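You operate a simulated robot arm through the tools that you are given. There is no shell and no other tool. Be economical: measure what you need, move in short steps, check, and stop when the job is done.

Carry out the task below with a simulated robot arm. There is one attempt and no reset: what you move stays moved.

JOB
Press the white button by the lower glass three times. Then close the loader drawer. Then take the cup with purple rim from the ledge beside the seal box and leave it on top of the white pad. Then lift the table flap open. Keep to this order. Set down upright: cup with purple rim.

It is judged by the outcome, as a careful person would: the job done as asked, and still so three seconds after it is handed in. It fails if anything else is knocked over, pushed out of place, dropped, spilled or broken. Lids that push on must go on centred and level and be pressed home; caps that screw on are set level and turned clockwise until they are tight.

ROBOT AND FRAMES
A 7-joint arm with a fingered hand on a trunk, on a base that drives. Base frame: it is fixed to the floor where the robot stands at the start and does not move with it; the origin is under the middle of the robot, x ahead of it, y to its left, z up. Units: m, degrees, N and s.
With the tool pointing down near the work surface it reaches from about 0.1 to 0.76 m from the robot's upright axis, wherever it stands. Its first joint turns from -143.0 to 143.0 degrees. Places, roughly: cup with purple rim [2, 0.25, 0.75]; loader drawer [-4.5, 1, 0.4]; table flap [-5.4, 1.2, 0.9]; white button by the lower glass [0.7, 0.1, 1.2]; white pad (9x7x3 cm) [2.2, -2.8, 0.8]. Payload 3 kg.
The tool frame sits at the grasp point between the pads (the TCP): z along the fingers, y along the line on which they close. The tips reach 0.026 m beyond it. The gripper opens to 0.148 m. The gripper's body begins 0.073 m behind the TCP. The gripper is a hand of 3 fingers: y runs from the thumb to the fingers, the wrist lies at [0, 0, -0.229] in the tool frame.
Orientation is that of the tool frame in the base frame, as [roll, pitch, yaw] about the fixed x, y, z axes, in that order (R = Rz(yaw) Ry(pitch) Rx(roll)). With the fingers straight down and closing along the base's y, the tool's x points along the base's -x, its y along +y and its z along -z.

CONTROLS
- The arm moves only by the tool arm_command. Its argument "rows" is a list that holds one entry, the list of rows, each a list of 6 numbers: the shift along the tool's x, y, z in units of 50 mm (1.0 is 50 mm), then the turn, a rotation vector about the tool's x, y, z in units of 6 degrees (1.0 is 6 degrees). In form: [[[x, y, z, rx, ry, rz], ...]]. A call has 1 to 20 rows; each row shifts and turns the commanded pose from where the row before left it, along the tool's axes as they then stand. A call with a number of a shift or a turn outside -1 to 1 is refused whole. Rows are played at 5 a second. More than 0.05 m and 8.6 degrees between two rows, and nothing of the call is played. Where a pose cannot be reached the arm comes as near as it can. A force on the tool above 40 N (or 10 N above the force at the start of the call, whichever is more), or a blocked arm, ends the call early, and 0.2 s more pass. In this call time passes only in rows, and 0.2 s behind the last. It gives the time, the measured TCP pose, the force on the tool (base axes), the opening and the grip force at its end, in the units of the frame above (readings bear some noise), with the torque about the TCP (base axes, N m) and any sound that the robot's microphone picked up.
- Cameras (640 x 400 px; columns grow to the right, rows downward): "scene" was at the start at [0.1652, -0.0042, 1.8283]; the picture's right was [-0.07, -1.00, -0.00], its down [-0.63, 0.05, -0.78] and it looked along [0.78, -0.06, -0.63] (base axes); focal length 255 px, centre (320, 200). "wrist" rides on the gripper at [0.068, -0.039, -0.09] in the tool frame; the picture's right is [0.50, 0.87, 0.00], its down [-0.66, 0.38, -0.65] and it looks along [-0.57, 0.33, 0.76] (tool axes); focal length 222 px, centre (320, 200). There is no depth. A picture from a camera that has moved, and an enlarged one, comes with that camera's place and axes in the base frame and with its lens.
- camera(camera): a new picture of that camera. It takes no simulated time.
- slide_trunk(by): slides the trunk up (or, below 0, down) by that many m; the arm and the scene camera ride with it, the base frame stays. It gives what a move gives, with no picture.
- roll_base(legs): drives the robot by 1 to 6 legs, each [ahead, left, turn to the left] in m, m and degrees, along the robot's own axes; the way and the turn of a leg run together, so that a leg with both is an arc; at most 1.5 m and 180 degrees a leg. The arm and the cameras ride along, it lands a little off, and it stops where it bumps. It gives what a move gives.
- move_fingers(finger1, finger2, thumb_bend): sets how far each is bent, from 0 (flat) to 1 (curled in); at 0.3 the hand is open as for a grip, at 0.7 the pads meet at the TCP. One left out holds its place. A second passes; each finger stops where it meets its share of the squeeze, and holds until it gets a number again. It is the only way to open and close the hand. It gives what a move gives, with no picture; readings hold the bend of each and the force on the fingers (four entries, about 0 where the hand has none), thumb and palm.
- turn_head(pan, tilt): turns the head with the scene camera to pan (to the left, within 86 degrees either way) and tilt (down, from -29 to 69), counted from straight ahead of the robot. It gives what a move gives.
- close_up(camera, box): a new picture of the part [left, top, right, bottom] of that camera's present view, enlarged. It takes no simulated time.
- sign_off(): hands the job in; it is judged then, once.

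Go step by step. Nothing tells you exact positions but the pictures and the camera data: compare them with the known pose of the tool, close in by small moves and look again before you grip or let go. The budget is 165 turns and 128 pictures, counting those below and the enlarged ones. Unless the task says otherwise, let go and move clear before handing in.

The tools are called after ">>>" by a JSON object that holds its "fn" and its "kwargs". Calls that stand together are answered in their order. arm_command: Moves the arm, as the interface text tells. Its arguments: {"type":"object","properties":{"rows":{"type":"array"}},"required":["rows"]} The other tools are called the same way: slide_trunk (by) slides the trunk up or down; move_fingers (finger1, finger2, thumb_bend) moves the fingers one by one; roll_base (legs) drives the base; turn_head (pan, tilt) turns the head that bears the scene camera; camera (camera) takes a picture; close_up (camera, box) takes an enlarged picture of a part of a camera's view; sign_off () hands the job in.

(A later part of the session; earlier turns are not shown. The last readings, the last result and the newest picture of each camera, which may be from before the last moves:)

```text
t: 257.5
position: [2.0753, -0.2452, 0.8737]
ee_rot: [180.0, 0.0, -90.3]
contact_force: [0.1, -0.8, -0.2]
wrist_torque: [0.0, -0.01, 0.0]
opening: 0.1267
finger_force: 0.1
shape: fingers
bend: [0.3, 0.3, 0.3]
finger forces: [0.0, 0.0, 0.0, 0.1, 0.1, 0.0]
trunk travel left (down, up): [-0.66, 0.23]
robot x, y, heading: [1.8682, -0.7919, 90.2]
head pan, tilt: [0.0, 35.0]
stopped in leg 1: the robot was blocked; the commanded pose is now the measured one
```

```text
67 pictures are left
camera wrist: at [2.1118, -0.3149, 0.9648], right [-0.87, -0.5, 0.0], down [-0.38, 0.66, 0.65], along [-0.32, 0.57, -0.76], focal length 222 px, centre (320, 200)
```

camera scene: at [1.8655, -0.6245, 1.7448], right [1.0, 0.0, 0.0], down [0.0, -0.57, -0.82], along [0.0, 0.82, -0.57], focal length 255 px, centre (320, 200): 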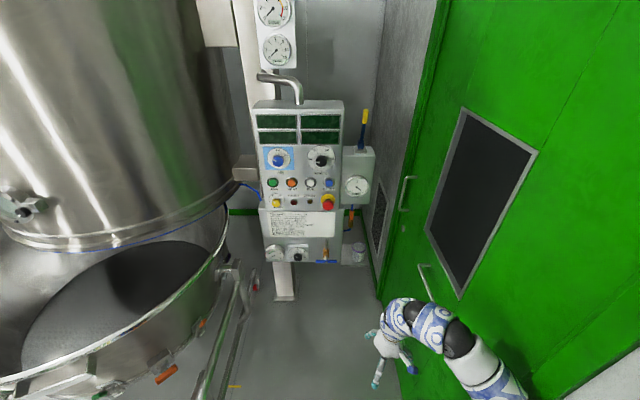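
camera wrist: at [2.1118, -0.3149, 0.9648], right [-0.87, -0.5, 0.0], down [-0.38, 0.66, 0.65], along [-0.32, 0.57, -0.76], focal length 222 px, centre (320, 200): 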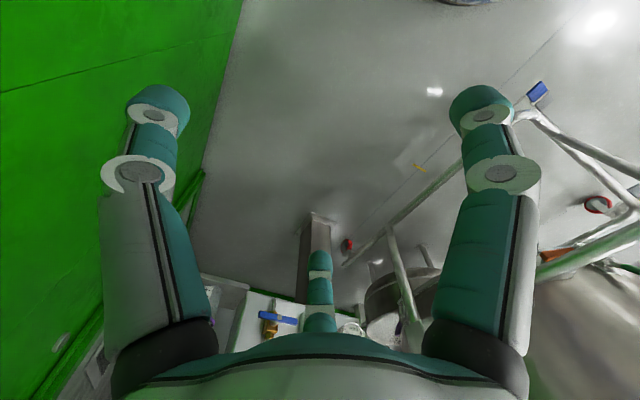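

The base was blocked near the end of the sideways move — possibly the elbow at the door or shoulder at the shelf. I'll look to the right before anything else.

>>> {"fn": "turn_head", "kwargs": {"pan": -60, "tilt": 45}}

>>> {"fn": "camera", "kwargs": {"camera": "scene"}}

```text
t: 258.8
position: [2.0756, -0.2452, 0.8739]
ee_rot: [-179.9, 0.0, -90.4]
contact_force: [-0.3, -0.5, 0.0]
wrist_torque: [0.01, 0.01, 0.02]
opening: 0.1269
finger_force: 0.0
shape: fingers
bend: [0.3, 0.3, 0.3]
finger forces: [0.0, 0.0, 0.0, 0.0, 0.0, 0.0]
trunk travel left (down, up): [-0.66, 0.23]
robot x, y, heading: [1.869, -0.7916, 90.0]
head pan, tilt: [-60.0, 45.0]
```

```text
66 pictures are left
camera scene: at [1.9353, -0.6711, 1.7299], right [0.5, -0.87, 0.0], down [-0.61, -0.35, -0.71], along [0.61, 0.36, -0.7], focal length 255 px, centre (320, 200)
```

scene: 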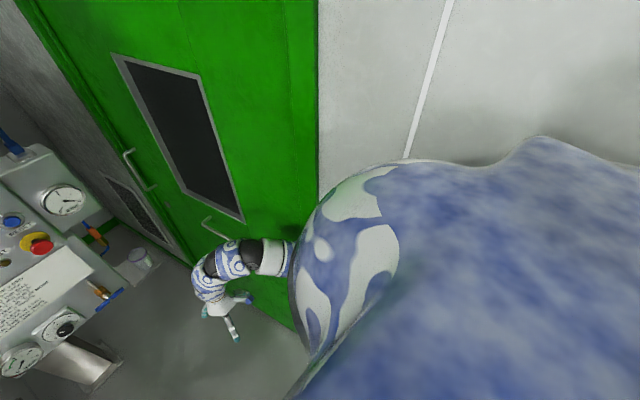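

The gauge box overhangs near the cup (bottom z ≈ 1.03, front y ≈ 0.36), so I'll use a 20° forward tilt on the hand. First free the block by moving left 6 cm, then go ahead in steps.

>>> {"fn": "roll_base", "kwargs": {"legs": [[0, 0.06, 0], [0.25, 0, 0]]}}

>>> {"fn": "turn_head", "kwargs": {"pan": -10, "tilt": 45}}

>>> {"fn": "camera", "kwargs": {"camera": "scene"}}

```text
t: 261.2
position: [2.0168, 0.0043, 0.8721]
ee_rot: [179.8, 0.0, -90.3]
contact_force: [0.1, 0.2, 0.1]
wrist_torque: [-0.03, -0.01, -0.01]
opening: 0.1269
finger_force: 0.0
shape: fingers
bend: [0.3, 0.3, 0.3]
finger forces: [0.1, 0.0, 0.0, 0.1, 0.0, 0.0]
trunk travel left (down, up): [-0.66, 0.23]
robot x, y, heading: [1.8118, -0.5397, 90.1]
head pan, tilt: [-60.0, 45.0]
```

```text
t: 262.3
position: [2.0167, 0.0037, 0.8735]
ee_rot: [179.8, -0.1, -90.3]
contact_force: [0.0, -0.9, 0.8]
wrist_torque: [0.01, 0.0, -0.03]
opening: 0.1267
finger_force: 0.0
shape: fingers
bend: [0.3, 0.3, 0.3]
finger forces: [0.0, 0.0, 0.0, 0.0, 0.1, 0.0]
trunk travel left (down, up): [-0.66, 0.23]
robot x, y, heading: [1.8154, -0.5449, 90.3]
head pan, tilt: [-10.0, 45.0]
```

```text
65 pictures are left
camera scene: at [1.8252, -0.3813, 1.7295], right [0.98, -0.17, 0.0], down [-0.12, -0.7, -0.71], along [0.12, 0.7, -0.71], focal length 255 px, centre (320, 200)
```

scene: 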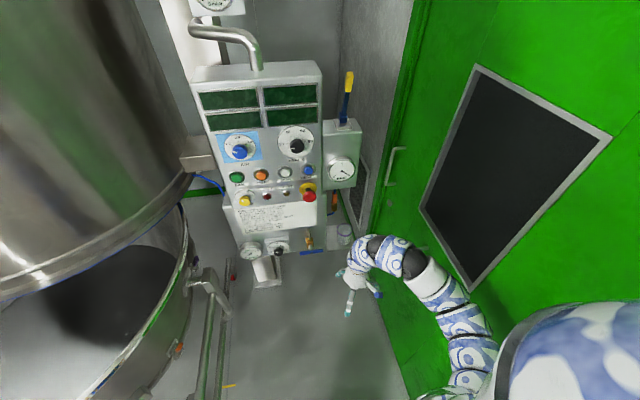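

Now tilting the hand 20° forward, shifting right to x ≈ 2.085, and easing ahead 12 cm.

>>> {"fn": "arm_command", "kwargs": {"rows": [[[0, -0.34, 0, 0, -0.83, 0], [0, -0.34, 0, 0, -0.83, 0], [0, -0.34, 0, 0, -0.83, 0], [0, -0.34, 0, 0, -0.83, 0]]]}}

>>> {"fn": "roll_base", "kwargs": {"legs": [[0.12, 0, 0]]}}

>>> {"fn": "camera", "kwargs": {"camera": "scene"}}

>>> {"fn": "camera", "kwargs": {"camera": "wrist"}}

```text
t: 263.3
position: [2.0888, 0.0131, 0.8682]
ee_rot: [179.7, 19.8, -90.4]
contact_force: [1.2, 0.1, 0.3]
wrist_torque: [0.04, 0.02, 0.0]
opening: 0.1269
finger_force: 0.1
shape: fingers
bend: [0.3, 0.3, 0.3]
finger forces: [0.0, 0.0, 0.0, 0.0, 0.1, 0.0]
out of reach, approached as far as the arm can: row 4
trunk travel left (down, up): [-0.66, 0.23]
robot x, y, heading: [1.8104, -0.5435, 89.9]
head pan, tilt: [-10.0, 45.0]
```

```text
t: 264.6
position: [2.0882, 0.1387, 0.8663]
ee_rot: [179.8, 19.6, -90.4]
contact_force: [0.3, 0.4, -0.5]
wrist_torque: [0.01, 0.01, 0.01]
opening: 0.1267
finger_force: 0.1
shape: fingers
bend: [0.3, 0.3, 0.3]
finger forces: [0.0, 0.0, 0.1, 0.0, 0.0, 0.0]
trunk travel left (down, up): [-0.66, 0.23]
robot x, y, heading: [1.8124, -0.4153, 89.9]
head pan, tilt: [-10.0, 45.0]
```

```text
64 pictures are left
camera scene: at [1.8249, -0.2552, 1.7294], right [0.99, -0.17, 0.0], down [-0.12, -0.7, -0.71], along [0.12, 0.7, -0.71], focal length 255 px, centre (320, 200)
```

scene: 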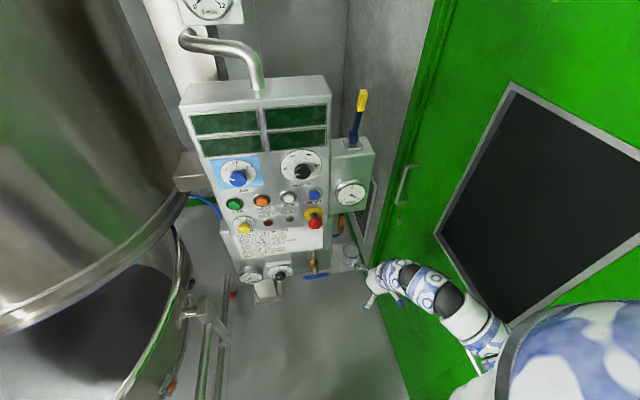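

```text
63 pictures are left
camera wrist: at [2.1263, 0.0442, 0.9285], right [-0.87, -0.47, -0.17], down [-0.37, 0.4, 0.84], along [-0.33, 0.79, -0.52], focal length 222 px, centre (320, 200)
```

wrist: 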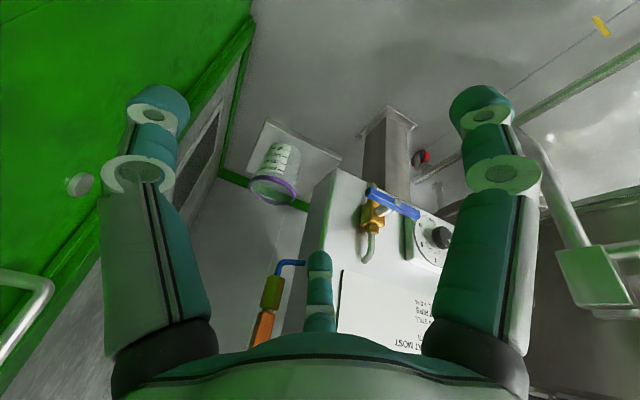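

Cup is in view from both cameras; zooming for a better fix.

>>> {"fn": "close_up", "kwargs": {"camera": "scene", "box": [310, 210, 410, 310]}}

>>> {"fn": "close_up", "kwargs": {"camera": "wrist", "box": [200, 90, 360, 250]}}

```text
4.00 times, centred on (360, 260) of scene
camera zoom: at [1.8249, -0.2552, 1.7294], right [0.99, -0.17, 0.0], down [-0.12, -0.7, -0.71], along [0.12, 0.7, -0.71], focal length 1021 px, centre (160, -40)
```

zoom: 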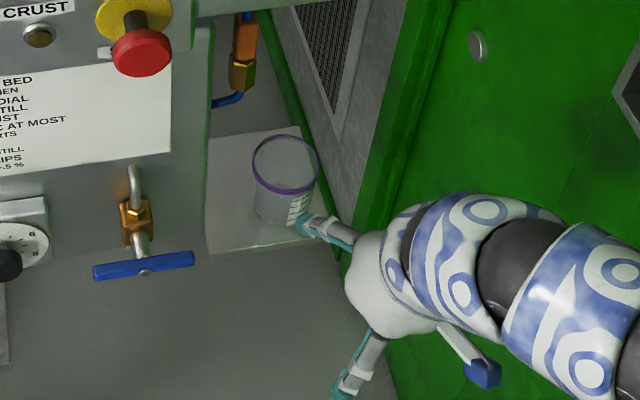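

```text
2.50 times, centred on (280, 170) of wrist
camera zoom: at [2.1263, 0.0442, 0.9285], right [-0.87, -0.47, -0.17], down [-0.37, 0.4, 0.84], along [-0.33, 0.79, -0.52], focal length 555 px, centre (420, 275)
```

zoom: 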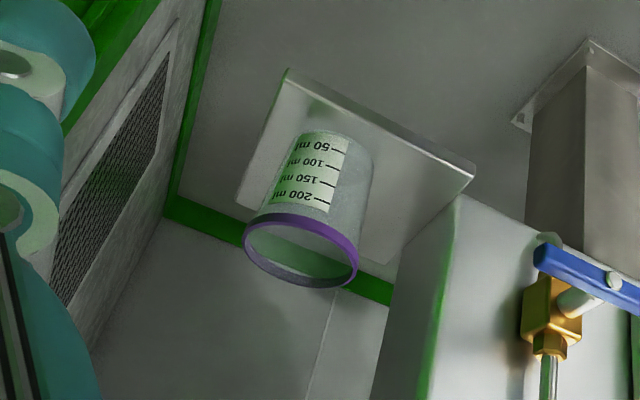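

Cup fix: rim centre (2.079, 0.37, 0.736), base ≈ 0.64. Driving ahead 12 cm, then checking before descending along the tilted axis.

>>> {"fn": "roll_base", "kwargs": {"legs": [[0.12, 0, 0]]}}

>>> {"fn": "camera", "kwargs": {"camera": "wrist"}}

>>> {"fn": "close_up", "kwargs": {"camera": "scene", "box": [290, 180, 450, 340]}}

```text
t: 265.8
position: [2.0877, 0.258, 0.8661]
ee_rot: [179.7, 19.6, -90.2]
contact_force: [0.8, 0.4, -0.7]
wrist_torque: [-0.01, 0.02, -0.02]
opening: 0.1268
finger_force: 0.1
shape: fingers
bend: [0.3, 0.3, 0.3]
finger forces: [0.0, 0.0, 0.0, 0.1, 0.0, 0.0]
trunk travel left (down, up): [-0.66, 0.23]
robot x, y, heading: [1.8116, -0.2992, 90.3]
head pan, tilt: [-10.0, 45.0]
```

```text
60 pictures are left
camera wrist: at [2.1245, 0.1629, 0.9285], right [-0.87, -0.47, -0.17], down [-0.37, 0.4, 0.84], along [-0.33, 0.79, -0.52], focal length 222 px, centre (320, 200)
```

wrist: 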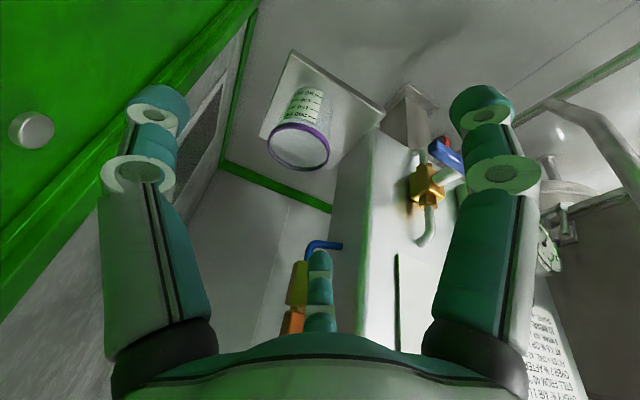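

```text
2.50 times, centred on (370, 260) of scene
camera zoom: at [1.824, -0.1374, 1.7294], right [0.99, -0.17, 0.0], down [-0.12, -0.7, -0.71], along [0.12, 0.7, -0.71], focal length 638 px, centre (195, 50)
```

zoom: 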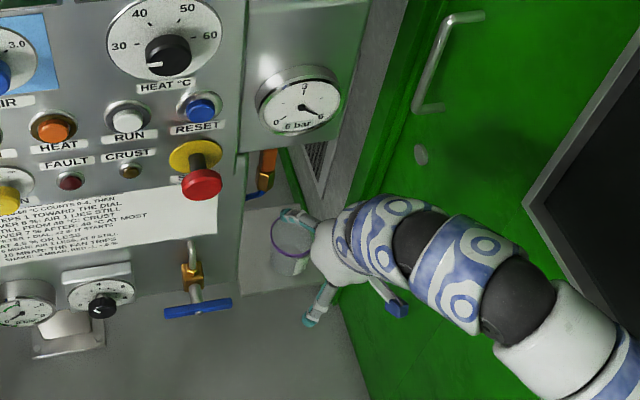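

The fix holds at (2.080, 0.367, 0.736). Moving to the pre-grasp point above the cup.

>>> {"fn": "arm_command", "kwargs": {"rows": [[[-0.3, 0.05, 0.58, 0, 0, 0], [-0.3, 0.05, 0.58, 0, 0, 0], [-0.3, 0.05, 0.57, 0, 0, 0]]]}}

>>> {"fn": "camera", "kwargs": {"camera": "wrist"}}

>>> {"fn": "close_up", "kwargs": {"camera": "scene", "box": [290, 180, 450, 340]}}

```text
t: 266.6
position: [2.0771, 0.3292, 0.7996]
ee_rot: [179.8, 19.8, -90.2]
contact_force: [-0.2, -0.5, 0.3]
wrist_torque: [0.0, 0.0, 0.0]
opening: 0.1267
finger_force: 0.1
shape: fingers
bend: [0.3, 0.3, 0.3]
finger forces: [0.0, 0.0, 0.0, 0.1, 0.0, 0.1]
trunk travel left (down, up): [-0.66, 0.23]
robot x, y, heading: [1.8132, -0.3067, 90.1]
head pan, tilt: [-10.0, 45.0]
```

```text
58 pictures are left
camera wrist: at [2.1157, 0.2349, 0.8617], right [-0.87, -0.47, -0.17], down [-0.38, 0.4, 0.84], along [-0.33, 0.79, -0.52], focal length 222 px, centre (320, 200)
```

wrist: 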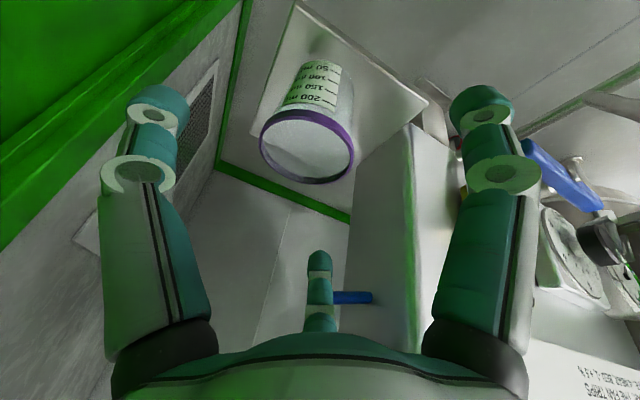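

```text
2.50 times, centred on (370, 260) of scene
camera zoom: at [1.8241, -0.1384, 1.7295], right [0.99, -0.17, 0.0], down [-0.12, -0.7, -0.71], along [0.12, 0.7, -0.71], focal length 638 px, centre (195, 50)
```

zoom: 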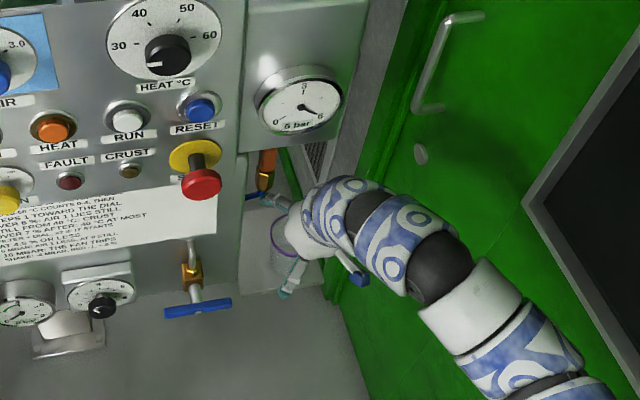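

Alignment is good. Descending about 10 cm along the tool axis around the cup.

>>> {"fn": "arm_command", "kwargs": {"rows": [[[0, -0.03, 0.35, 0, 0, 0], [0, -0.03, 0.35, 0, 0, 0], [0, 0, 0.35, 0, 0, 0], [0, 0, 0.35, 0, 0, 0], [0, 0, 0.35, 0, 0, 0], [0, 0, 0.3, 0, 0, 0]]]}}

>>> {"fn": "camera", "kwargs": {"camera": "wrist"}}

>>> {"fn": "close_up", "kwargs": {"camera": "scene", "box": [290, 180, 450, 340]}}

```text
t: 268.0
position: [2.0815, 0.3635, 0.7037]
ee_rot: [179.8, 19.8, -90.2]
contact_force: [0.1, 0.5, -0.5]
wrist_torque: [-0.03, 0.0, -0.04]
opening: 0.1269
finger_force: 0.0
shape: fingers
bend: [0.3, 0.3, 0.3]
finger forces: [0.0, 0.0, 0.1, 0.0, 0.0, 0.0]
trunk travel left (down, up): [-0.66, 0.23]
robot x, y, heading: [1.8095, -0.3017, 90.2]
head pan, tilt: [-10.0, 45.0]
```

```text
56 pictures are left
camera wrist: at [2.1195, 0.2688, 0.7659], right [-0.87, -0.47, -0.17], down [-0.37, 0.4, 0.84], along [-0.33, 0.79, -0.52], focal length 222 px, centre (320, 200)
```

wrist: 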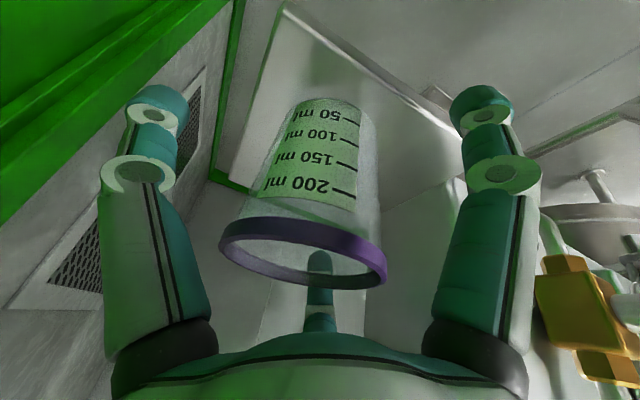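

```text
2.50 times, centred on (370, 260) of scene
camera zoom: at [1.824, -0.1384, 1.7295], right [0.99, -0.17, 0.0], down [-0.12, -0.7, -0.71], along [0.12, 0.7, -0.71], focal length 638 px, centre (195, 50)
```

zoom: 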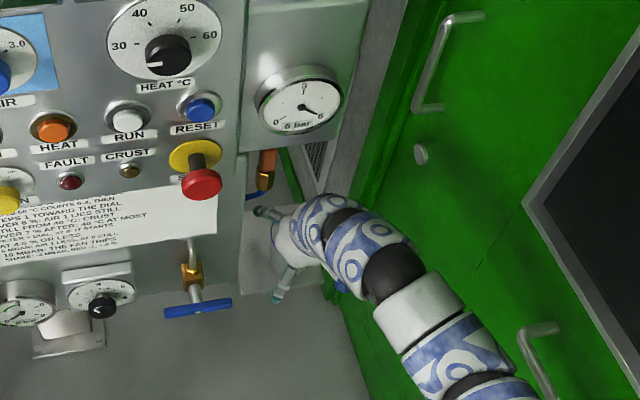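

The three fingers are around the cup. Lowering 8 mm more, then closing gently.

>>> {"fn": "arm_command", "kwargs": {"rows": [[[0, 0, 0.16, 0, 0, 0]]]}}

>>> {"fn": "move_fingers", "kwargs": {"finger1": 0.5, "finger2": 0.5, "thumb_bend": 0.5}}

>>> {"fn": "camera", "kwargs": {"camera": "wrist"}}

```text
t: 268.4
position: [2.0826, 0.3669, 0.6955]
ee_rot: [179.8, 19.8, -90.3]
contact_force: [0.7, 0.1, 0.5]
wrist_torque: [0.03, -0.04, 0.03]
opening: 0.1269
finger_force: 0.0
shape: fingers
bend: [0.3, 0.3, 0.3]
finger forces: [0.0, 0.0, 0.0, 0.0, 0.1, 0.0]
trunk travel left (down, up): [-0.66, 0.23]
robot x, y, heading: [1.8087, -0.2993, 90.2]
head pan, tilt: [-10.0, 45.0]
```

```text
t: 269.4
position: [2.0818, 0.3657, 0.6973]
ee_rot: [179.8, 19.8, -90.2]
contact_force: [-3.7, -10.2, 9.2]
wrist_torque: [-0.97, 0.52, 0.22]
opening: 0.0817
finger_force: 8.5
shape: fingers
bend: [0.39, 0.5, 0.5]
finger forces: [17.0, 0.3, 0.0, 0.0, 0.1, 0.0]
trunk travel left (down, up): [-0.66, 0.23]
robot x, y, heading: [1.8068, -0.2995, 90.2]
head pan, tilt: [-10.0, 45.0]
```

```text
54 pictures are left
camera wrist: at [2.1193, 0.271, 0.7587], right [-0.87, -0.47, -0.17], down [-0.37, 0.4, 0.84], along [-0.33, 0.79, -0.52], focal length 222 px, centre (320, 200)
```

wrist: 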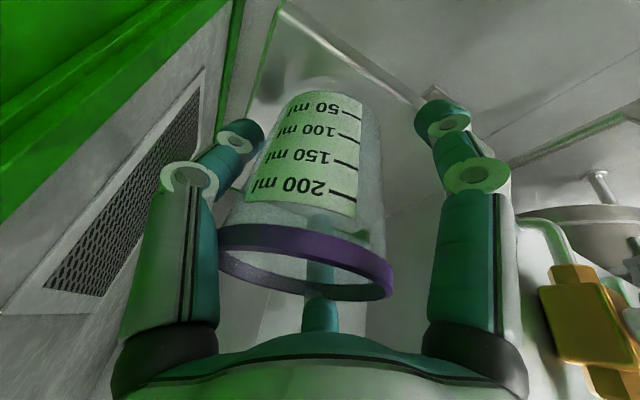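

Finger 1 has met the ledge rather than the cup. I'll reopen, raise 1.5 cm and reduce the tilt by 6° so the near finger clears the ledge.

>>> {"fn": "move_fingers", "kwargs": {"finger1": 0.3, "finger2": 0.3, "thumb_bend": 0.3}}

>>> {"fn": "arm_command", "kwargs": {"rows": [[[-0.1, 0, -0.28, 0, 0.5, 0], [0, 0, 0, 0, 0.5, 0]]]}}

>>> {"fn": "camera", "kwargs": {"camera": "wrist"}}

>>> {"fn": "close_up", "kwargs": {"camera": "scene", "box": [310, 210, 410, 310]}}

```text
t: 270.4
position: [2.0815, 0.3663, 0.6956]
ee_rot: [179.8, 19.7, -90.2]
contact_force: [0.1, 0.4, 0.2]
wrist_torque: [-0.03, 0.03, -0.03]
opening: 0.1262
finger_force: 0.1
shape: fingers
bend: [0.3, 0.3, 0.3]
finger forces: [0.0, 0.1, 0.0, 0.0, 0.0, 0.0]
trunk travel left (down, up): [-0.66, 0.23]
robot x, y, heading: [1.8131, -0.302, 90.5]
head pan, tilt: [-10.0, 45.0]
```

```text
t: 271.0
position: [2.0822, 0.3672, 0.7119]
ee_rot: [179.8, 13.7, -90.2]
contact_force: [0.0, 0.5, -0.1]
wrist_torque: [0.04, 0.01, 0.0]
opening: 0.1267
finger_force: 0.2
shape: fingers
bend: [0.3, 0.3, 0.3]
finger forces: [0.0, 0.0, 0.0, 0.1, 0.0, 0.0]
trunk travel left (down, up): [-0.66, 0.23]
robot x, y, heading: [1.8108, -0.3008, 90.4]
head pan, tilt: [-10.0, 45.0]
```

```text
53 pictures are left
camera wrist: at [2.12, 0.2796, 0.7833], right [-0.87, -0.48, -0.12], down [-0.37, 0.48, 0.79], along [-0.33, 0.73, -0.6], focal length 222 px, centre (320, 200)
```

wrist: 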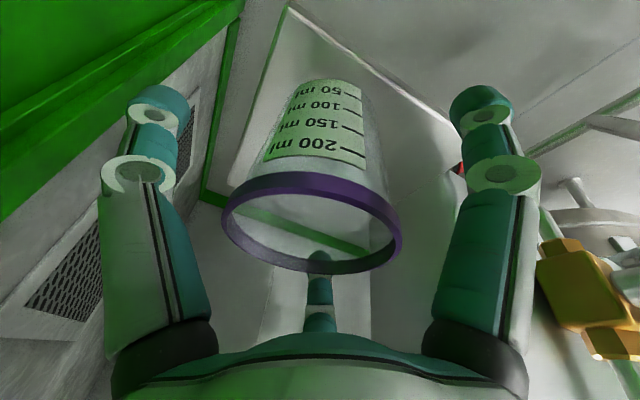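

```text
4.00 times, centred on (360, 260) of scene
camera zoom: at [1.8238, -0.1384, 1.7295], right [0.99, -0.17, 0.0], down [-0.12, -0.7, -0.71], along [0.12, 0.7, -0.71], focal length 1021 px, centre (160, -40)
```

zoom: 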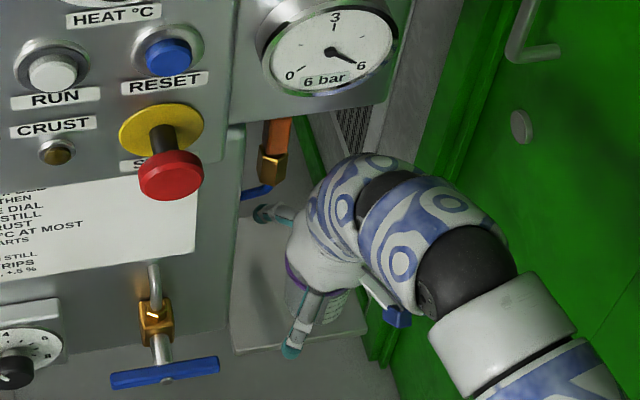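

Clear now. Closing gently in two steps.

>>> {"fn": "move_fingers", "kwargs": {"finger1": 0.45, "finger2": 0.45, "thumb_bend": 0.45}}

>>> {"fn": "camera", "kwargs": {"camera": "wrist"}}

```text
t: 272.0
position: [2.0825, 0.3667, 0.7115]
ee_rot: [179.7, 13.8, -90.3]
contact_force: [0.0, -0.6, 0.0]
wrist_torque: [0.0, 0.03, -0.02]
opening: 0.0792
finger_force: 0.0
shape: fingers
bend: [0.45, 0.45, 0.45]
finger forces: [0.0, 0.0, 0.0, 0.0, 0.0, 0.1]
trunk travel left (down, up): [-0.66, 0.23]
robot x, y, heading: [1.8143, -0.2995, 90.3]
head pan, tilt: [-10.0, 45.0]
```

```text
51 pictures are left
camera wrist: at [2.1199, 0.2791, 0.783], right [-0.87, -0.48, -0.12], down [-0.37, 0.48, 0.79], along [-0.33, 0.73, -0.6], focal length 222 px, centre (320, 200)
```

wrist: 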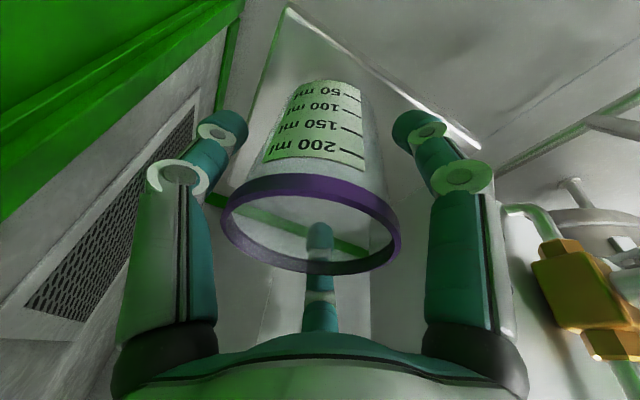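

Centred well, no contact yet. Closing further to grip.

>>> {"fn": "move_fingers", "kwargs": {"finger1": 0.6, "finger2": 0.6, "thumb_bend": 0.6}}

>>> {"fn": "camera", "kwargs": {"camera": "wrist"}}

```text
t: 273.0
position: [2.0824, 0.3668, 0.7119]
ee_rot: [179.7, 13.8, -90.2]
contact_force: [-1.2, -0.6, 0.0]
wrist_torque: [0.0, 0.0, -0.01]
opening: 0.0567
finger_force: 10.3
shape: fingers
bend: [0.51, 0.55, 0.55]
finger forces: [7.5, 4.7, 0.0, 0.0, 8.8, 0.0]
trunk travel left (down, up): [-0.66, 0.23]
robot x, y, heading: [1.8087, -0.3025, 90.2]
head pan, tilt: [-10.0, 45.0]
```

```text
50 pictures are left
camera wrist: at [2.1199, 0.2791, 0.783], right [-0.87, -0.48, -0.12], down [-0.37, 0.48, 0.79], along [-0.33, 0.73, -0.6], focal length 222 px, centre (320, 200)
```

wrist: 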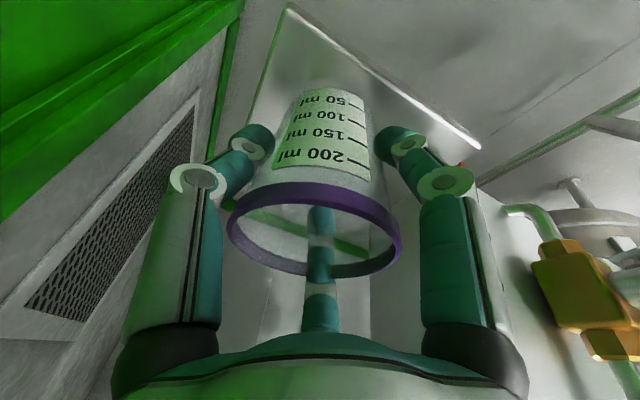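

The cup is held under its rim with ~8 N on all three. Lifting 2.5 cm, then pulling back from the ledge.

>>> {"fn": "arm_command", "kwargs": {"rows": [[[-0.06, 0, -0.25, 0, 0, 0], [-0.06, 0, -0.25, 0, 0, 0], [0, 0, 0, 0, 0, 0]]]}}

>>> {"fn": "camera", "kwargs": {"camera": "wrist"}}

>>> {"fn": "arm_command", "kwargs": {"rows": [[[0.48, 0, -0.12, 0, 0, 0], [0.48, 0, -0.12, 0, 0, 0], [0.48, 0, -0.12, 0, 0, 0]]]}}

>>> {"fn": "camera", "kwargs": {"camera": "wrist"}}

```text
t: 273.8
position: [2.082, 0.3657, 0.7367]
ee_rot: [179.8, 13.8, -90.2]
contact_force: [-0.3, 0.4, -0.5]
wrist_torque: [-0.02, 0.01, 0.0]
opening: 0.0569
finger_force: 10.7
shape: fingers
bend: [0.51, 0.55, 0.55]
finger forces: [7.4, 4.7, 0.0, 0.1, 8.8, 0.0]
trunk travel left (down, up): [-0.66, 0.23]
robot x, y, heading: [1.8124, -0.3042, 90.1]
head pan, tilt: [-10.0, 45.0]
```

```text
49 pictures are left
camera wrist: at [2.1197, 0.2782, 0.8084], right [-0.87, -0.48, -0.12], down [-0.37, 0.48, 0.79], along [-0.33, 0.73, -0.6], focal length 222 px, centre (320, 200)
```

wrist: 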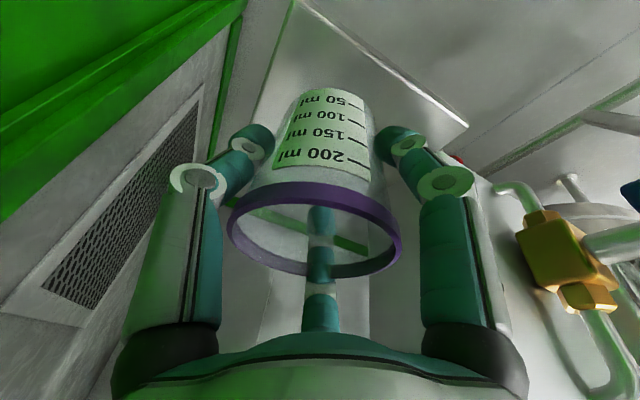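

```text
t: 274.6
position: [2.0818, 0.2917, 0.7371]
ee_rot: [179.8, 13.7, -90.2]
contact_force: [-0.1, 0.1, -0.2]
wrist_torque: [-0.02, -0.02, 0.0]
opening: 0.0565
finger_force: 10.8
shape: fingers
bend: [0.51, 0.55, 0.55]
finger forces: [7.5, 4.6, 0.0, 0.0, 8.7, 0.0]
trunk travel left (down, up): [-0.66, 0.23]
robot x, y, heading: [1.8111, -0.3012, 90.1]
head pan, tilt: [-10.0, 45.0]
```

```text
48 pictures are left
camera wrist: at [2.1195, 0.2036, 0.8087], right [-0.87, -0.48, -0.12], down [-0.37, 0.48, 0.79], along [-0.33, 0.73, -0.6], focal length 222 px, centre (320, 200)
```

wrist: 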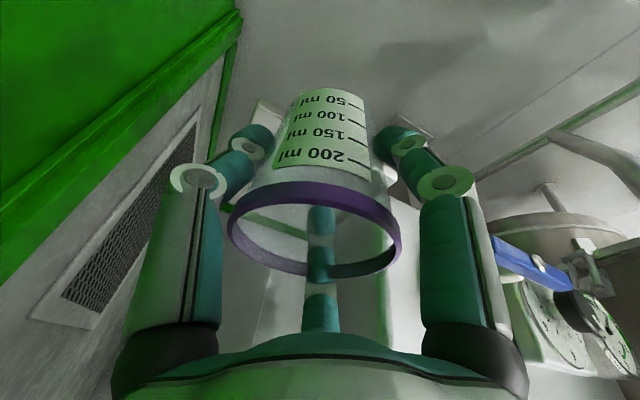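

The cup is secure. Backing out of the gap, raising the trunk, then heading to the lid table facing +x.

>>> {"fn": "roll_base", "kwargs": {"legs": [[-0.35, 0, 0], [-0.1, 0.1, 0], [-0.45, 0.75, 0], [-0.4, 0, 0]]}}

>>> {"fn": "slide_trunk", "kwargs": {"by": 0.2}}

>>> {"fn": "roll_base", "kwargs": {"legs": [[0, 0, -90], [0, -1.15, 0]]}}

>>> {"fn": "turn_head", "kwargs": {"pan": 0, "tilt": 30}}

>>> {"fn": "camera", "kwargs": {"camera": "scene"}}

>>> {"fn": "camera", "kwargs": {"camera": "wrist"}}

```text
t: 280.7
position: [1.4873, -0.4705, 0.7367]
ee_rot: [-179.2, 13.7, -91.3]
contact_force: [8.5, -10.9, 17.8]
wrist_torque: [0.08, -0.01, -0.04]
opening: 0.0635
finger_force: 26.9
shape: fingers
bend: [0.56, 0.61, 0.48]
finger forces: [3.9, 31.4, 0.0, 0.1, 18.7, 0.1]
trunk travel left (down, up): [-0.66, 0.23]
robot x, y, heading: [1.1982, -1.0599, 89.6]
head pan, tilt: [-10.0, 45.0]
stopped in leg 3: the force on the tool passed its limit at 47 N (the readings are from after the stop); the commanded pose is now the measured one
```

```text
t: 282.8
position: [1.4859, -0.4672, 0.9365]
ee_rot: [-179.3, 13.6, -91.1]
contact_force: [0.4, 0.4, -0.3]
wrist_torque: [0.02, -0.01, -0.01]
opening: 0.062
finger_force: 10.9
shape: fingers
bend: [0.52, 0.58, 0.52]
finger forces: [8.8, 2.7, 0.1, 0.0, 10.8, 0.0]
trunk travel left (down, up): [-0.86, 0.03]
robot x, y, heading: [1.2016, -1.0568, 89.6]
head pan, tilt: [-10.0, 45.0]
```

```text
t: 292.5
position: [1.8092, -2.4789, 0.9367]
ee_rot: [-179.4, 13.6, -179.7]
contact_force: [-0.8, 0.3, -1.0]
wrist_torque: [0.06, -0.04, -0.04]
opening: 0.062
finger_force: 11.2
shape: fingers
bend: [0.52, 0.58, 0.52]
finger forces: [8.6, 2.6, 0.0, 0.0, 10.7, 0.0]
trunk travel left (down, up): [-0.86, 0.03]
robot x, y, heading: [1.2169, -2.206, 0.8]
head pan, tilt: [-10.0, 45.0]
```

```text
t: 293.2
position: [1.8109, -2.4797, 0.9359]
ee_rot: [-179.4, 13.6, -179.8]
contact_force: [0.2, 0.5, -0.7]
wrist_torque: [-0.01, 0.02, 0.0]
opening: 0.0618
finger_force: 10.8
shape: fingers
bend: [0.52, 0.57, 0.52]
finger forces: [8.6, 2.7, 0.0, 0.0, 10.7, 0.0]
trunk travel left (down, up): [-0.86, 0.03]
robot x, y, heading: [1.2139, -2.2069, 0.8]
head pan, tilt: [0.0, 30.0]
```

```text
47 pictures are left
camera scene: at [1.3849, -2.2026, 1.9521], right [0.02, -1.0, 0.0], down [-0.5, -0.01, -0.87], along [0.87, 0.01, -0.5], focal length 255 px, centre (320, 200)
```

scene: 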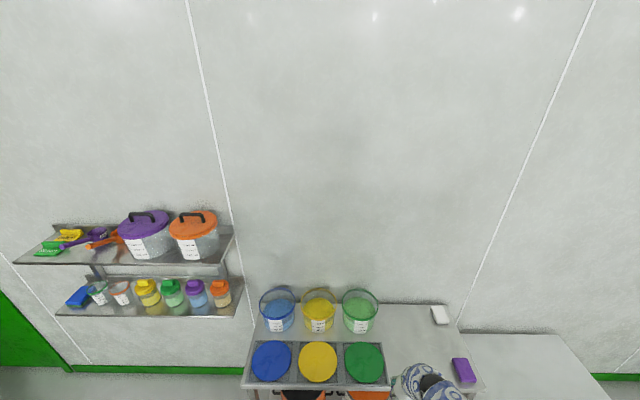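

```text
46 pictures are left
camera wrist: at [1.7221, -2.5183, 1.0087], right [-0.49, 0.86, -0.13], down [0.48, 0.39, 0.79], along [0.73, 0.32, -0.61], focal length 222 px, centre (320, 200)
```

wrist: 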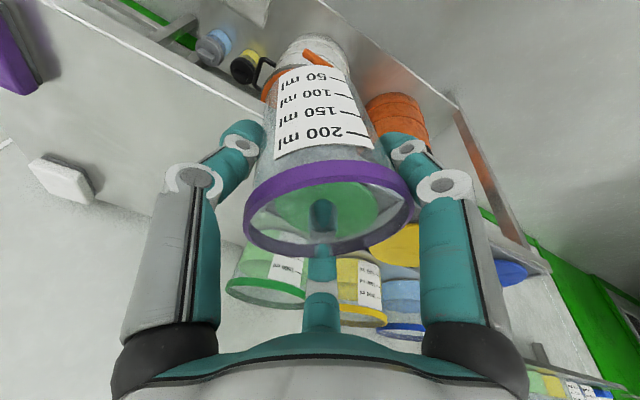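

The cup bumped something near the bowl cart while backing out (force spike), but it's still held, slightly shifted. I'll check what it hit.

>>> {"fn": "turn_head", "kwargs": {"pan": 86, "tilt": 25}}

>>> {"fn": "close_up", "kwargs": {"camera": "scene", "box": [160, 100, 480, 300]}}

```text
t: 294.9
position: [1.8105, -2.4788, 0.9359]
ee_rot: [-179.3, 13.6, -179.8]
contact_force: [0.5, 0.0, -0.5]
wrist_torque: [0.01, -0.03, 0.0]
opening: 0.0622
finger_force: 11.2
shape: fingers
bend: [0.52, 0.57, 0.52]
finger forces: [8.7, 2.5, 0.0, 0.0, 10.7, 0.0]
trunk travel left (down, up): [-0.86, 0.03]
robot x, y, heading: [1.2121, -2.2084, 0.7]
head pan, tilt: [85.9, 25.0]
```

```text
2.00 times, centred on (320, 200) of scene
camera zoom: at [1.2995, -2.1119, 1.9601], right [1.0, -0.06, 0.0], down [-0.02, -0.42, -0.91], along [0.05, 0.91, -0.42], focal length 511 px, centre (320, 200)
```

zoom: 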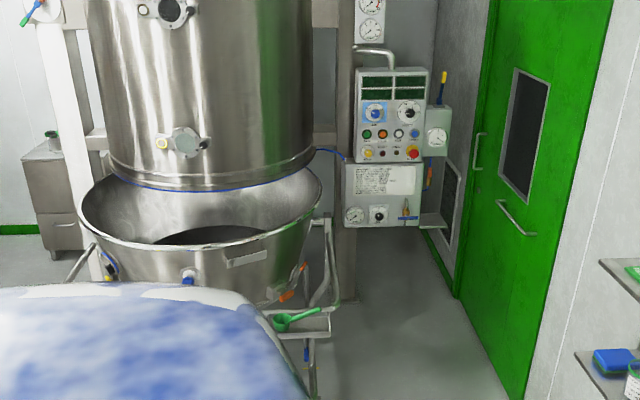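

The scoop, tray and bowl cart look in place; the cup evidently hit the cart's rail. Now checking how the cup sits in the hand.

>>> {"fn": "turn_head", "kwargs": {"pan": -20, "tilt": 45}}

>>> {"fn": "close_up", "kwargs": {"camera": "scene", "box": [200, 120, 440, 320]}}

>>> {"fn": "close_up", "kwargs": {"camera": "wrist", "box": [200, 0, 460, 300]}}

```text
t: 296.7
position: [1.8108, -2.4797, 0.9364]
ee_rot: [-179.4, 13.7, -179.8]
contact_force: [-0.1, -0.1, -0.4]
wrist_torque: [0.01, 0.01, 0.01]
opening: 0.062
finger_force: 11.2
shape: fingers
bend: [0.52, 0.57, 0.52]
finger forces: [8.7, 2.5, 0.0, 0.1, 10.8, 0.0]
trunk travel left (down, up): [-0.86, 0.03]
robot x, y, heading: [1.2157, -2.2085, 0.5]
head pan, tilt: [-20.0, 45.0]
```

```text
2.00 times, centred on (320, 220) of scene
camera zoom: at [1.3713, -2.2304, 1.9295], right [-0.33, -0.95, 0.0], down [-0.67, 0.23, -0.71], along [0.67, -0.23, -0.71], focal length 511 px, centre (320, 160)
```

zoom: 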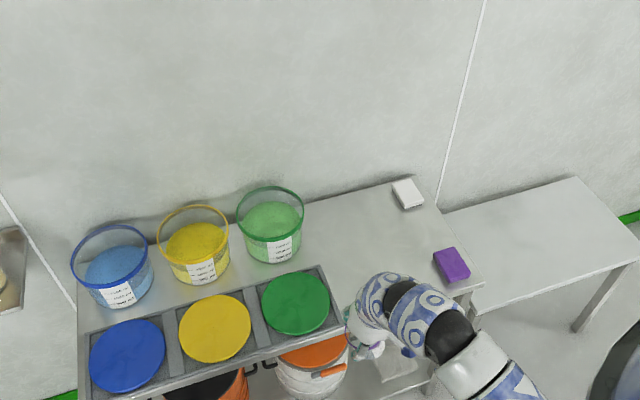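

```text
1.33 times, centred on (330, 150) of wrist
camera zoom: at [1.7222, -2.5182, 1.0088], right [-0.49, 0.86, -0.13], down [0.48, 0.39, 0.79], along [0.73, 0.32, -0.61], focal length 296 px, centre (307, 267)
```

zoom: 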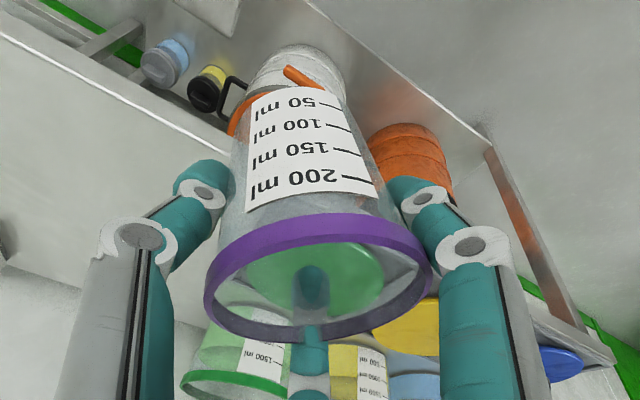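

The cup axis appears tilted about 13° sideways (base toward -y) within the hand. I'll raise the hand and roll it to bring the cup back to vertical, then look.

>>> {"fn": "arm_command", "kwargs": {"rows": [[[-0.14, 0, -0.58, 0, 0, 0], [-0.14, 0, -0.58, 0, 0, 0], [0, 0, 0, -0.7, 0, 0.17], [0, 0, 0, -0.7, 0, 0.17], [0, 0, 0, -0.7, 0, 0.17]]]}}

>>> {"fn": "roll_base", "kwargs": {"legs": [[0, -0.42, 0]]}}

>>> {"fn": "turn_head", "kwargs": {"pan": -10, "tilt": 45}}

>>> {"fn": "camera", "kwargs": {"camera": "scene"}}

>>> {"fn": "camera", "kwargs": {"camera": "wrist"}}

```text
t: 297.9
position: [1.8096, -2.4782, 0.9961]
ee_rot: [167.2, 13.1, 177.0]
contact_force: [0.6, 1.0, -0.6]
wrist_torque: [0.02, 0.02, -0.01]
opening: 0.0618
finger_force: 10.6
shape: fingers
bend: [0.52, 0.58, 0.53]
finger forces: [8.3, 2.6, 0.1, 0.0, 10.5, 0.1]
trunk travel left (down, up): [-0.86, 0.03]
robot x, y, heading: [1.2116, -2.2065, 0.8]
head pan, tilt: [-20.0, 45.0]
```

```text
t: 300.4
position: [1.8158, -2.8879, 0.9954]
ee_rot: [167.4, 13.2, 176.9]
contact_force: [0.8, -0.8, 0.0]
wrist_torque: [0.06, 0.01, 0.01]
opening: 0.0616
finger_force: 11.0
shape: fingers
bend: [0.52, 0.58, 0.53]
finger forces: [8.4, 2.5, 0.0, 0.1, 10.4, 0.0]
trunk travel left (down, up): [-0.86, 0.03]
robot x, y, heading: [1.2215, -2.6134, 0.8]
head pan, tilt: [-20.0, 45.0]
```

```text
t: 301.1
position: [1.8174, -2.8885, 0.9959]
ee_rot: [167.3, 13.2, 176.9]
contact_force: [0.5, 0.3, -0.6]
wrist_torque: [0.03, 0.03, 0.04]
opening: 0.0617
finger_force: 10.4
shape: fingers
bend: [0.52, 0.58, 0.53]
finger forces: [8.4, 2.4, 0.1, 0.0, 10.5, 0.0]
trunk travel left (down, up): [-0.86, 0.03]
robot x, y, heading: [1.223, -2.6114, 0.9]
head pan, tilt: [-10.0, 45.0]
```

```text
42 pictures are left
camera scene: at [1.381, -2.6244, 1.9295], right [-0.16, -0.99, 0.0], down [-0.7, 0.11, -0.71], along [0.7, -0.11, -0.71], focal length 255 px, centre (320, 200)
```

scene: 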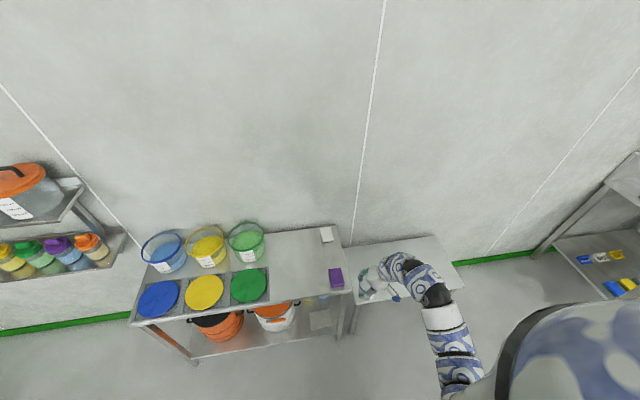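

```text
41 pictures are left
camera wrist: at [1.7282, -2.941, 1.058], right [-0.48, 0.87, 0.07], down [0.48, 0.2, 0.85], along [0.73, 0.45, -0.52], focal length 222 px, centre (320, 200)
```

wrist: 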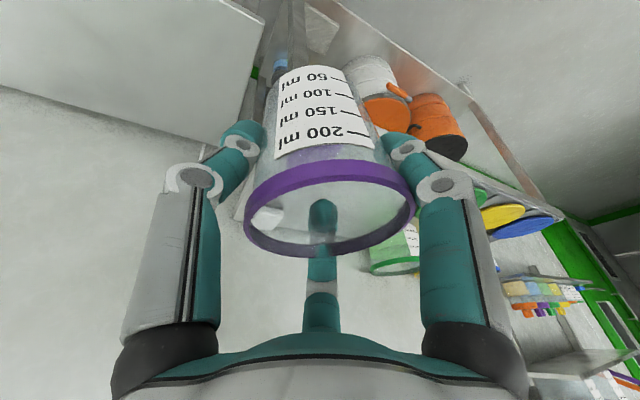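

Zooming in on the cup, pad and sponge.

>>> {"fn": "close_up", "kwargs": {"camera": "scene", "box": [300, 210, 460, 310]}}

```text
4.00 times, centred on (380, 260) of scene
camera zoom: at [1.381, -2.6244, 1.9295], right [-0.16, -0.99, 0.0], down [-0.7, 0.11, -0.71], along [0.7, -0.11, -0.71], focal length 1021 px, centre (80, -40)
```

zoom: 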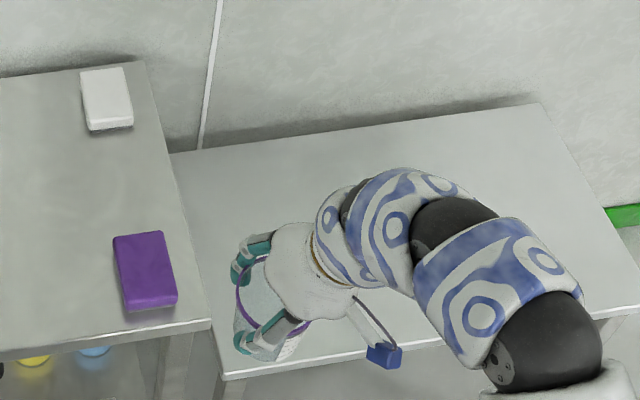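

Pad top centre ≈ (2.225, -2.793, 0.80). The cup now computes as vertical, with its base at TCP + (-0.016, -0.002, -0.087). Driving closer.

>>> {"fn": "roll_base", "kwargs": {"legs": [[0.3, 0.09, -0.8]]}}

>>> {"fn": "camera", "kwargs": {"camera": "scene"}}

>>> {"fn": "camera", "kwargs": {"camera": "wrist"}}

```text
t: 303.2
position: [2.1167, -2.8037, 0.9956]
ee_rot: [167.3, 13.2, 176.1]
contact_force: [-0.4, 0.5, -0.8]
wrist_torque: [0.04, 0.03, 0.0]
opening: 0.0615
finger_force: 10.4
shape: fingers
bend: [0.52, 0.58, 0.53]
finger forces: [8.4, 2.4, 0.0, 0.1, 10.5, 0.0]
trunk travel left (down, up): [-0.86, 0.03]
robot x, y, heading: [1.5225, -2.5179, -0.1]
head pan, tilt: [-10.0, 45.0]
```

```text
39 pictures are left
camera scene: at [1.6855, -2.5343, 1.9294], right [-0.17, -0.98, 0.0], down [-0.7, 0.12, -0.71], along [0.7, -0.12, -0.71], focal length 255 px, centre (320, 200)
```

scene: 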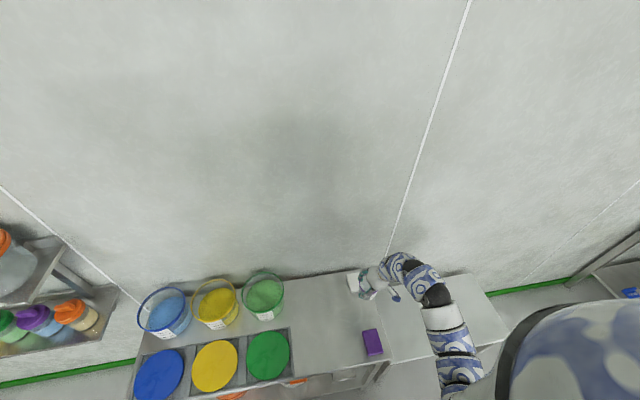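

```text
38 pictures are left
camera wrist: at [2.0277, -2.8561, 1.0578], right [-0.47, 0.88, 0.07], down [0.49, 0.19, 0.85], along [0.73, 0.44, -0.52], focal length 222 px, centre (320, 200)
```

wrist: 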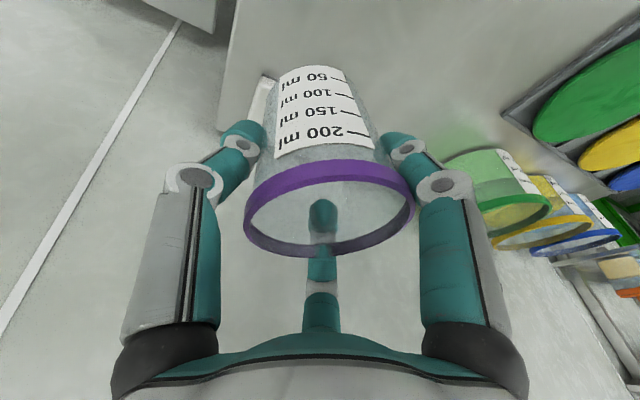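

The pad's visible corner confirms its location. Moving over the pad and lowering to ~5 cm above it.

>>> {"fn": "arm_command", "kwargs": {"rows": [[[-0.564, 0.068, 0.151, 0, 0, 0], [-0.564, 0.068, 0.151, 0, 0, 0], [-0.564, 0.068, 0.151, 0, 0, 0], [-0.564, 0.068, 0.151, 0, 0, 0], [0.137, -0.128, 0.57, 0, 0, 0], [0.137, -0.128, 0.57, 0, 0, 0]]]}}

>>> {"fn": "camera", "kwargs": {"camera": "wrist"}}

>>> {"fn": "close_up", "kwargs": {"camera": "scene", "box": [300, 220, 460, 320]}}

```text
t: 304.6
position: [2.2329, -2.7923, 0.9363]
ee_rot: [167.3, 13.2, 176.2]
contact_force: [0.4, -0.1, -0.3]
wrist_torque: [0.02, 0.01, 0.0]
opening: 0.0618
finger_force: 10.9
shape: fingers
bend: [0.52, 0.58, 0.53]
finger forces: [8.7, 2.5, 0.0, 0.0, 10.7, 0.0]
trunk travel left (down, up): [-0.86, 0.03]
robot x, y, heading: [1.5252, -2.5248, -0.1]
head pan, tilt: [-10.0, 45.0]
```

```text
37 pictures are left
camera wrist: at [2.1448, -2.8438, 0.9981], right [-0.47, 0.88, 0.07], down [0.49, 0.19, 0.85], along [0.73, 0.44, -0.52], focal length 222 px, centre (320, 200)
```

wrist: 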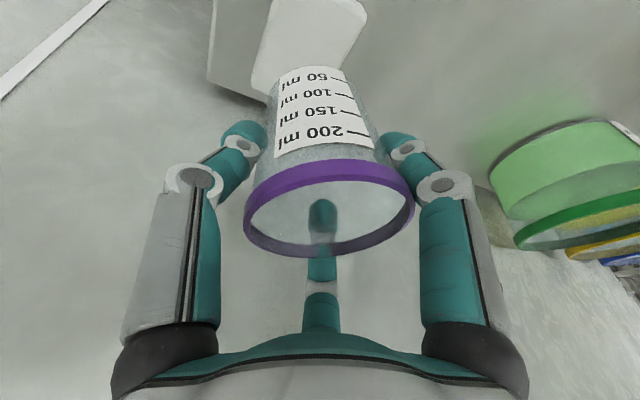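

```text
4.00 times, centred on (380, 270) of scene
camera zoom: at [1.6848, -2.5346, 1.9295], right [-0.17, -0.98, 0.0], down [-0.7, 0.12, -0.71], along [0.7, -0.12, -0.71], focal length 1021 px, centre (80, -80)
```

zoom: 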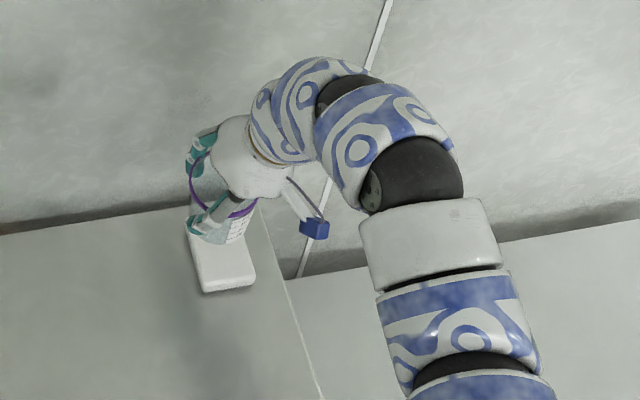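

The cup is over the pad centre (predicted base at 2.217, -2.794). Lowering 4 cm, then feeling for contact in 3 mm steps.

>>> {"fn": "arm_command", "kwargs": {"rows": [[[0.0915, -0.0855, 0.38, 0, 0, 0], [0.0915, -0.0855, 0.38, 0, 0, 0]]]}}

>>> {"fn": "arm_command", "kwargs": {"rows": [[[0.0137, -0.0128, 0.057, 0, 0, 0], [0.0137, -0.0128, 0.057, 0, 0, 0]]]}}

>>> {"fn": "camera", "kwargs": {"camera": "wrist"}}

>>> {"fn": "close_up", "kwargs": {"camera": "scene", "box": [300, 220, 460, 320]}}

```text
t: 305.2
position: [2.2343, -2.7923, 0.8967]
ee_rot: [167.2, 13.3, 176.1]
contact_force: [-0.3, -0.1, 0.5]
wrist_torque: [-0.01, 0.01, 0.02]
opening: 0.0616
finger_force: 10.9
shape: fingers
bend: [0.52, 0.58, 0.53]
finger forces: [8.7, 2.4, 0.0, 0.1, 10.6, 0.1]
trunk travel left (down, up): [-0.86, 0.03]
robot x, y, heading: [1.5241, -2.5253, 0.0]
head pan, tilt: [-10.0, 45.0]
```

```text
t: 305.9
position: [2.2327, -2.7906, 0.8911]
ee_rot: [167.4, 13.3, 176.1]
contact_force: [0.3, 0.4, 0.3]
wrist_torque: [0.01, 0.0, 0.04]
opening: 0.0615
finger_force: 10.4
shape: fingers
bend: [0.52, 0.58, 0.53]
finger forces: [8.7, 2.3, 0.0, 0.0, 10.7, 0.0]
trunk travel left (down, up): [-0.86, 0.03]
robot x, y, heading: [1.5233, -2.5203, -0.0]
head pan, tilt: [-10.0, 45.0]
```

```text
35 pictures are left
camera wrist: at [2.1444, -2.8429, 0.9524], right [-0.47, 0.88, 0.07], down [0.49, 0.19, 0.85], along [0.74, 0.44, -0.52], focal length 222 px, centre (320, 200)
```

wrist: 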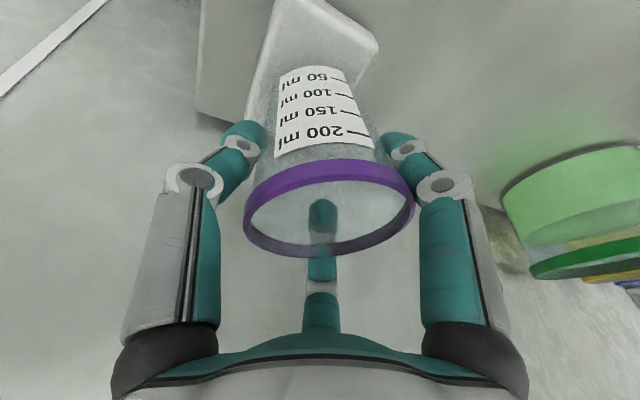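

```text
4.00 times, centred on (380, 270) of scene
camera zoom: at [1.6843, -2.5347, 1.9295], right [-0.17, -0.98, 0.0], down [-0.7, 0.12, -0.71], along [0.7, -0.12, -0.71], focal length 1021 px, centre (80, -80)
```

zoom: 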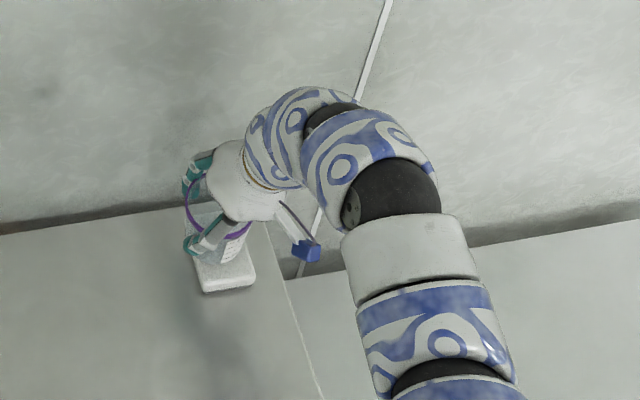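

Still no contact. Continuing in fine steps.

>>> {"fn": "arm_command", "kwargs": {"rows": [[[0.0137, -0.0128, 0.057, 0, 0, 0], [0.0137, -0.0128, 0.057, 0, 0, 0], [0, 0, 0, 0, 0, 0]]]}}

>>> {"fn": "arm_command", "kwargs": {"rows": [[[0.0137, -0.0128, 0.057, 0, 0, 0], [0, 0, 0, 0, 0, 0]]]}}

>>> {"fn": "arm_command", "kwargs": {"rows": [[[0.0137, -0.0128, 0.057, 0, 0, 0], [0, 0, 0, 0, 0, 0]]]}}

```text
t: 306.6
position: [2.2324, -2.7902, 0.8834]
ee_rot: [167.3, 13.2, 176.1]
contact_force: [-0.1, 0.4, -0.5]
wrist_torque: [-0.01, -0.01, 0.02]
opening: 0.0615
finger_force: 11.2
shape: fingers
bend: [0.52, 0.58, 0.53]
finger forces: [8.7, 2.3, 0.1, 0.0, 10.7, 0.0]
trunk travel left (down, up): [-0.86, 0.03]
robot x, y, heading: [1.525, -2.5212, 0.0]
head pan, tilt: [-10.0, 45.0]
```

```text
t: 307.2
position: [2.2323, -2.791, 0.8811]
ee_rot: [167.3, 13.3, 176.1]
contact_force: [1.1, -0.7, 2.4]
wrist_torque: [0.04, 0.03, -0.02]
opening: 0.0613
finger_force: 11.4
shape: fingers
bend: [0.52, 0.57, 0.53]
finger forces: [8.2, 3.0, 0.0, 0.0, 10.7, 0.0]
trunk travel left (down, up): [-0.86, 0.03]
robot x, y, heading: [1.525, -2.524, -0.0]
head pan, tilt: [-10.0, 45.0]
```

```text
t: 307.9
position: [2.2315, -2.7912, 0.8785]
ee_rot: [167.4, 13.3, 176.1]
contact_force: [1.5, -0.8, 7.3]
wrist_torque: [-0.06, 0.13, 0.03]
opening: 0.0611
finger_force: 12.1
shape: fingers
bend: [0.52, 0.57, 0.53]
finger forces: [8.4, 4.4, 0.0, 0.0, 11.2, 0.0]
trunk travel left (down, up): [-0.86, 0.03]
robot x, y, heading: [1.5218, -2.5251, 0.0]
head pan, tilt: [-10.0, 45.0]
```

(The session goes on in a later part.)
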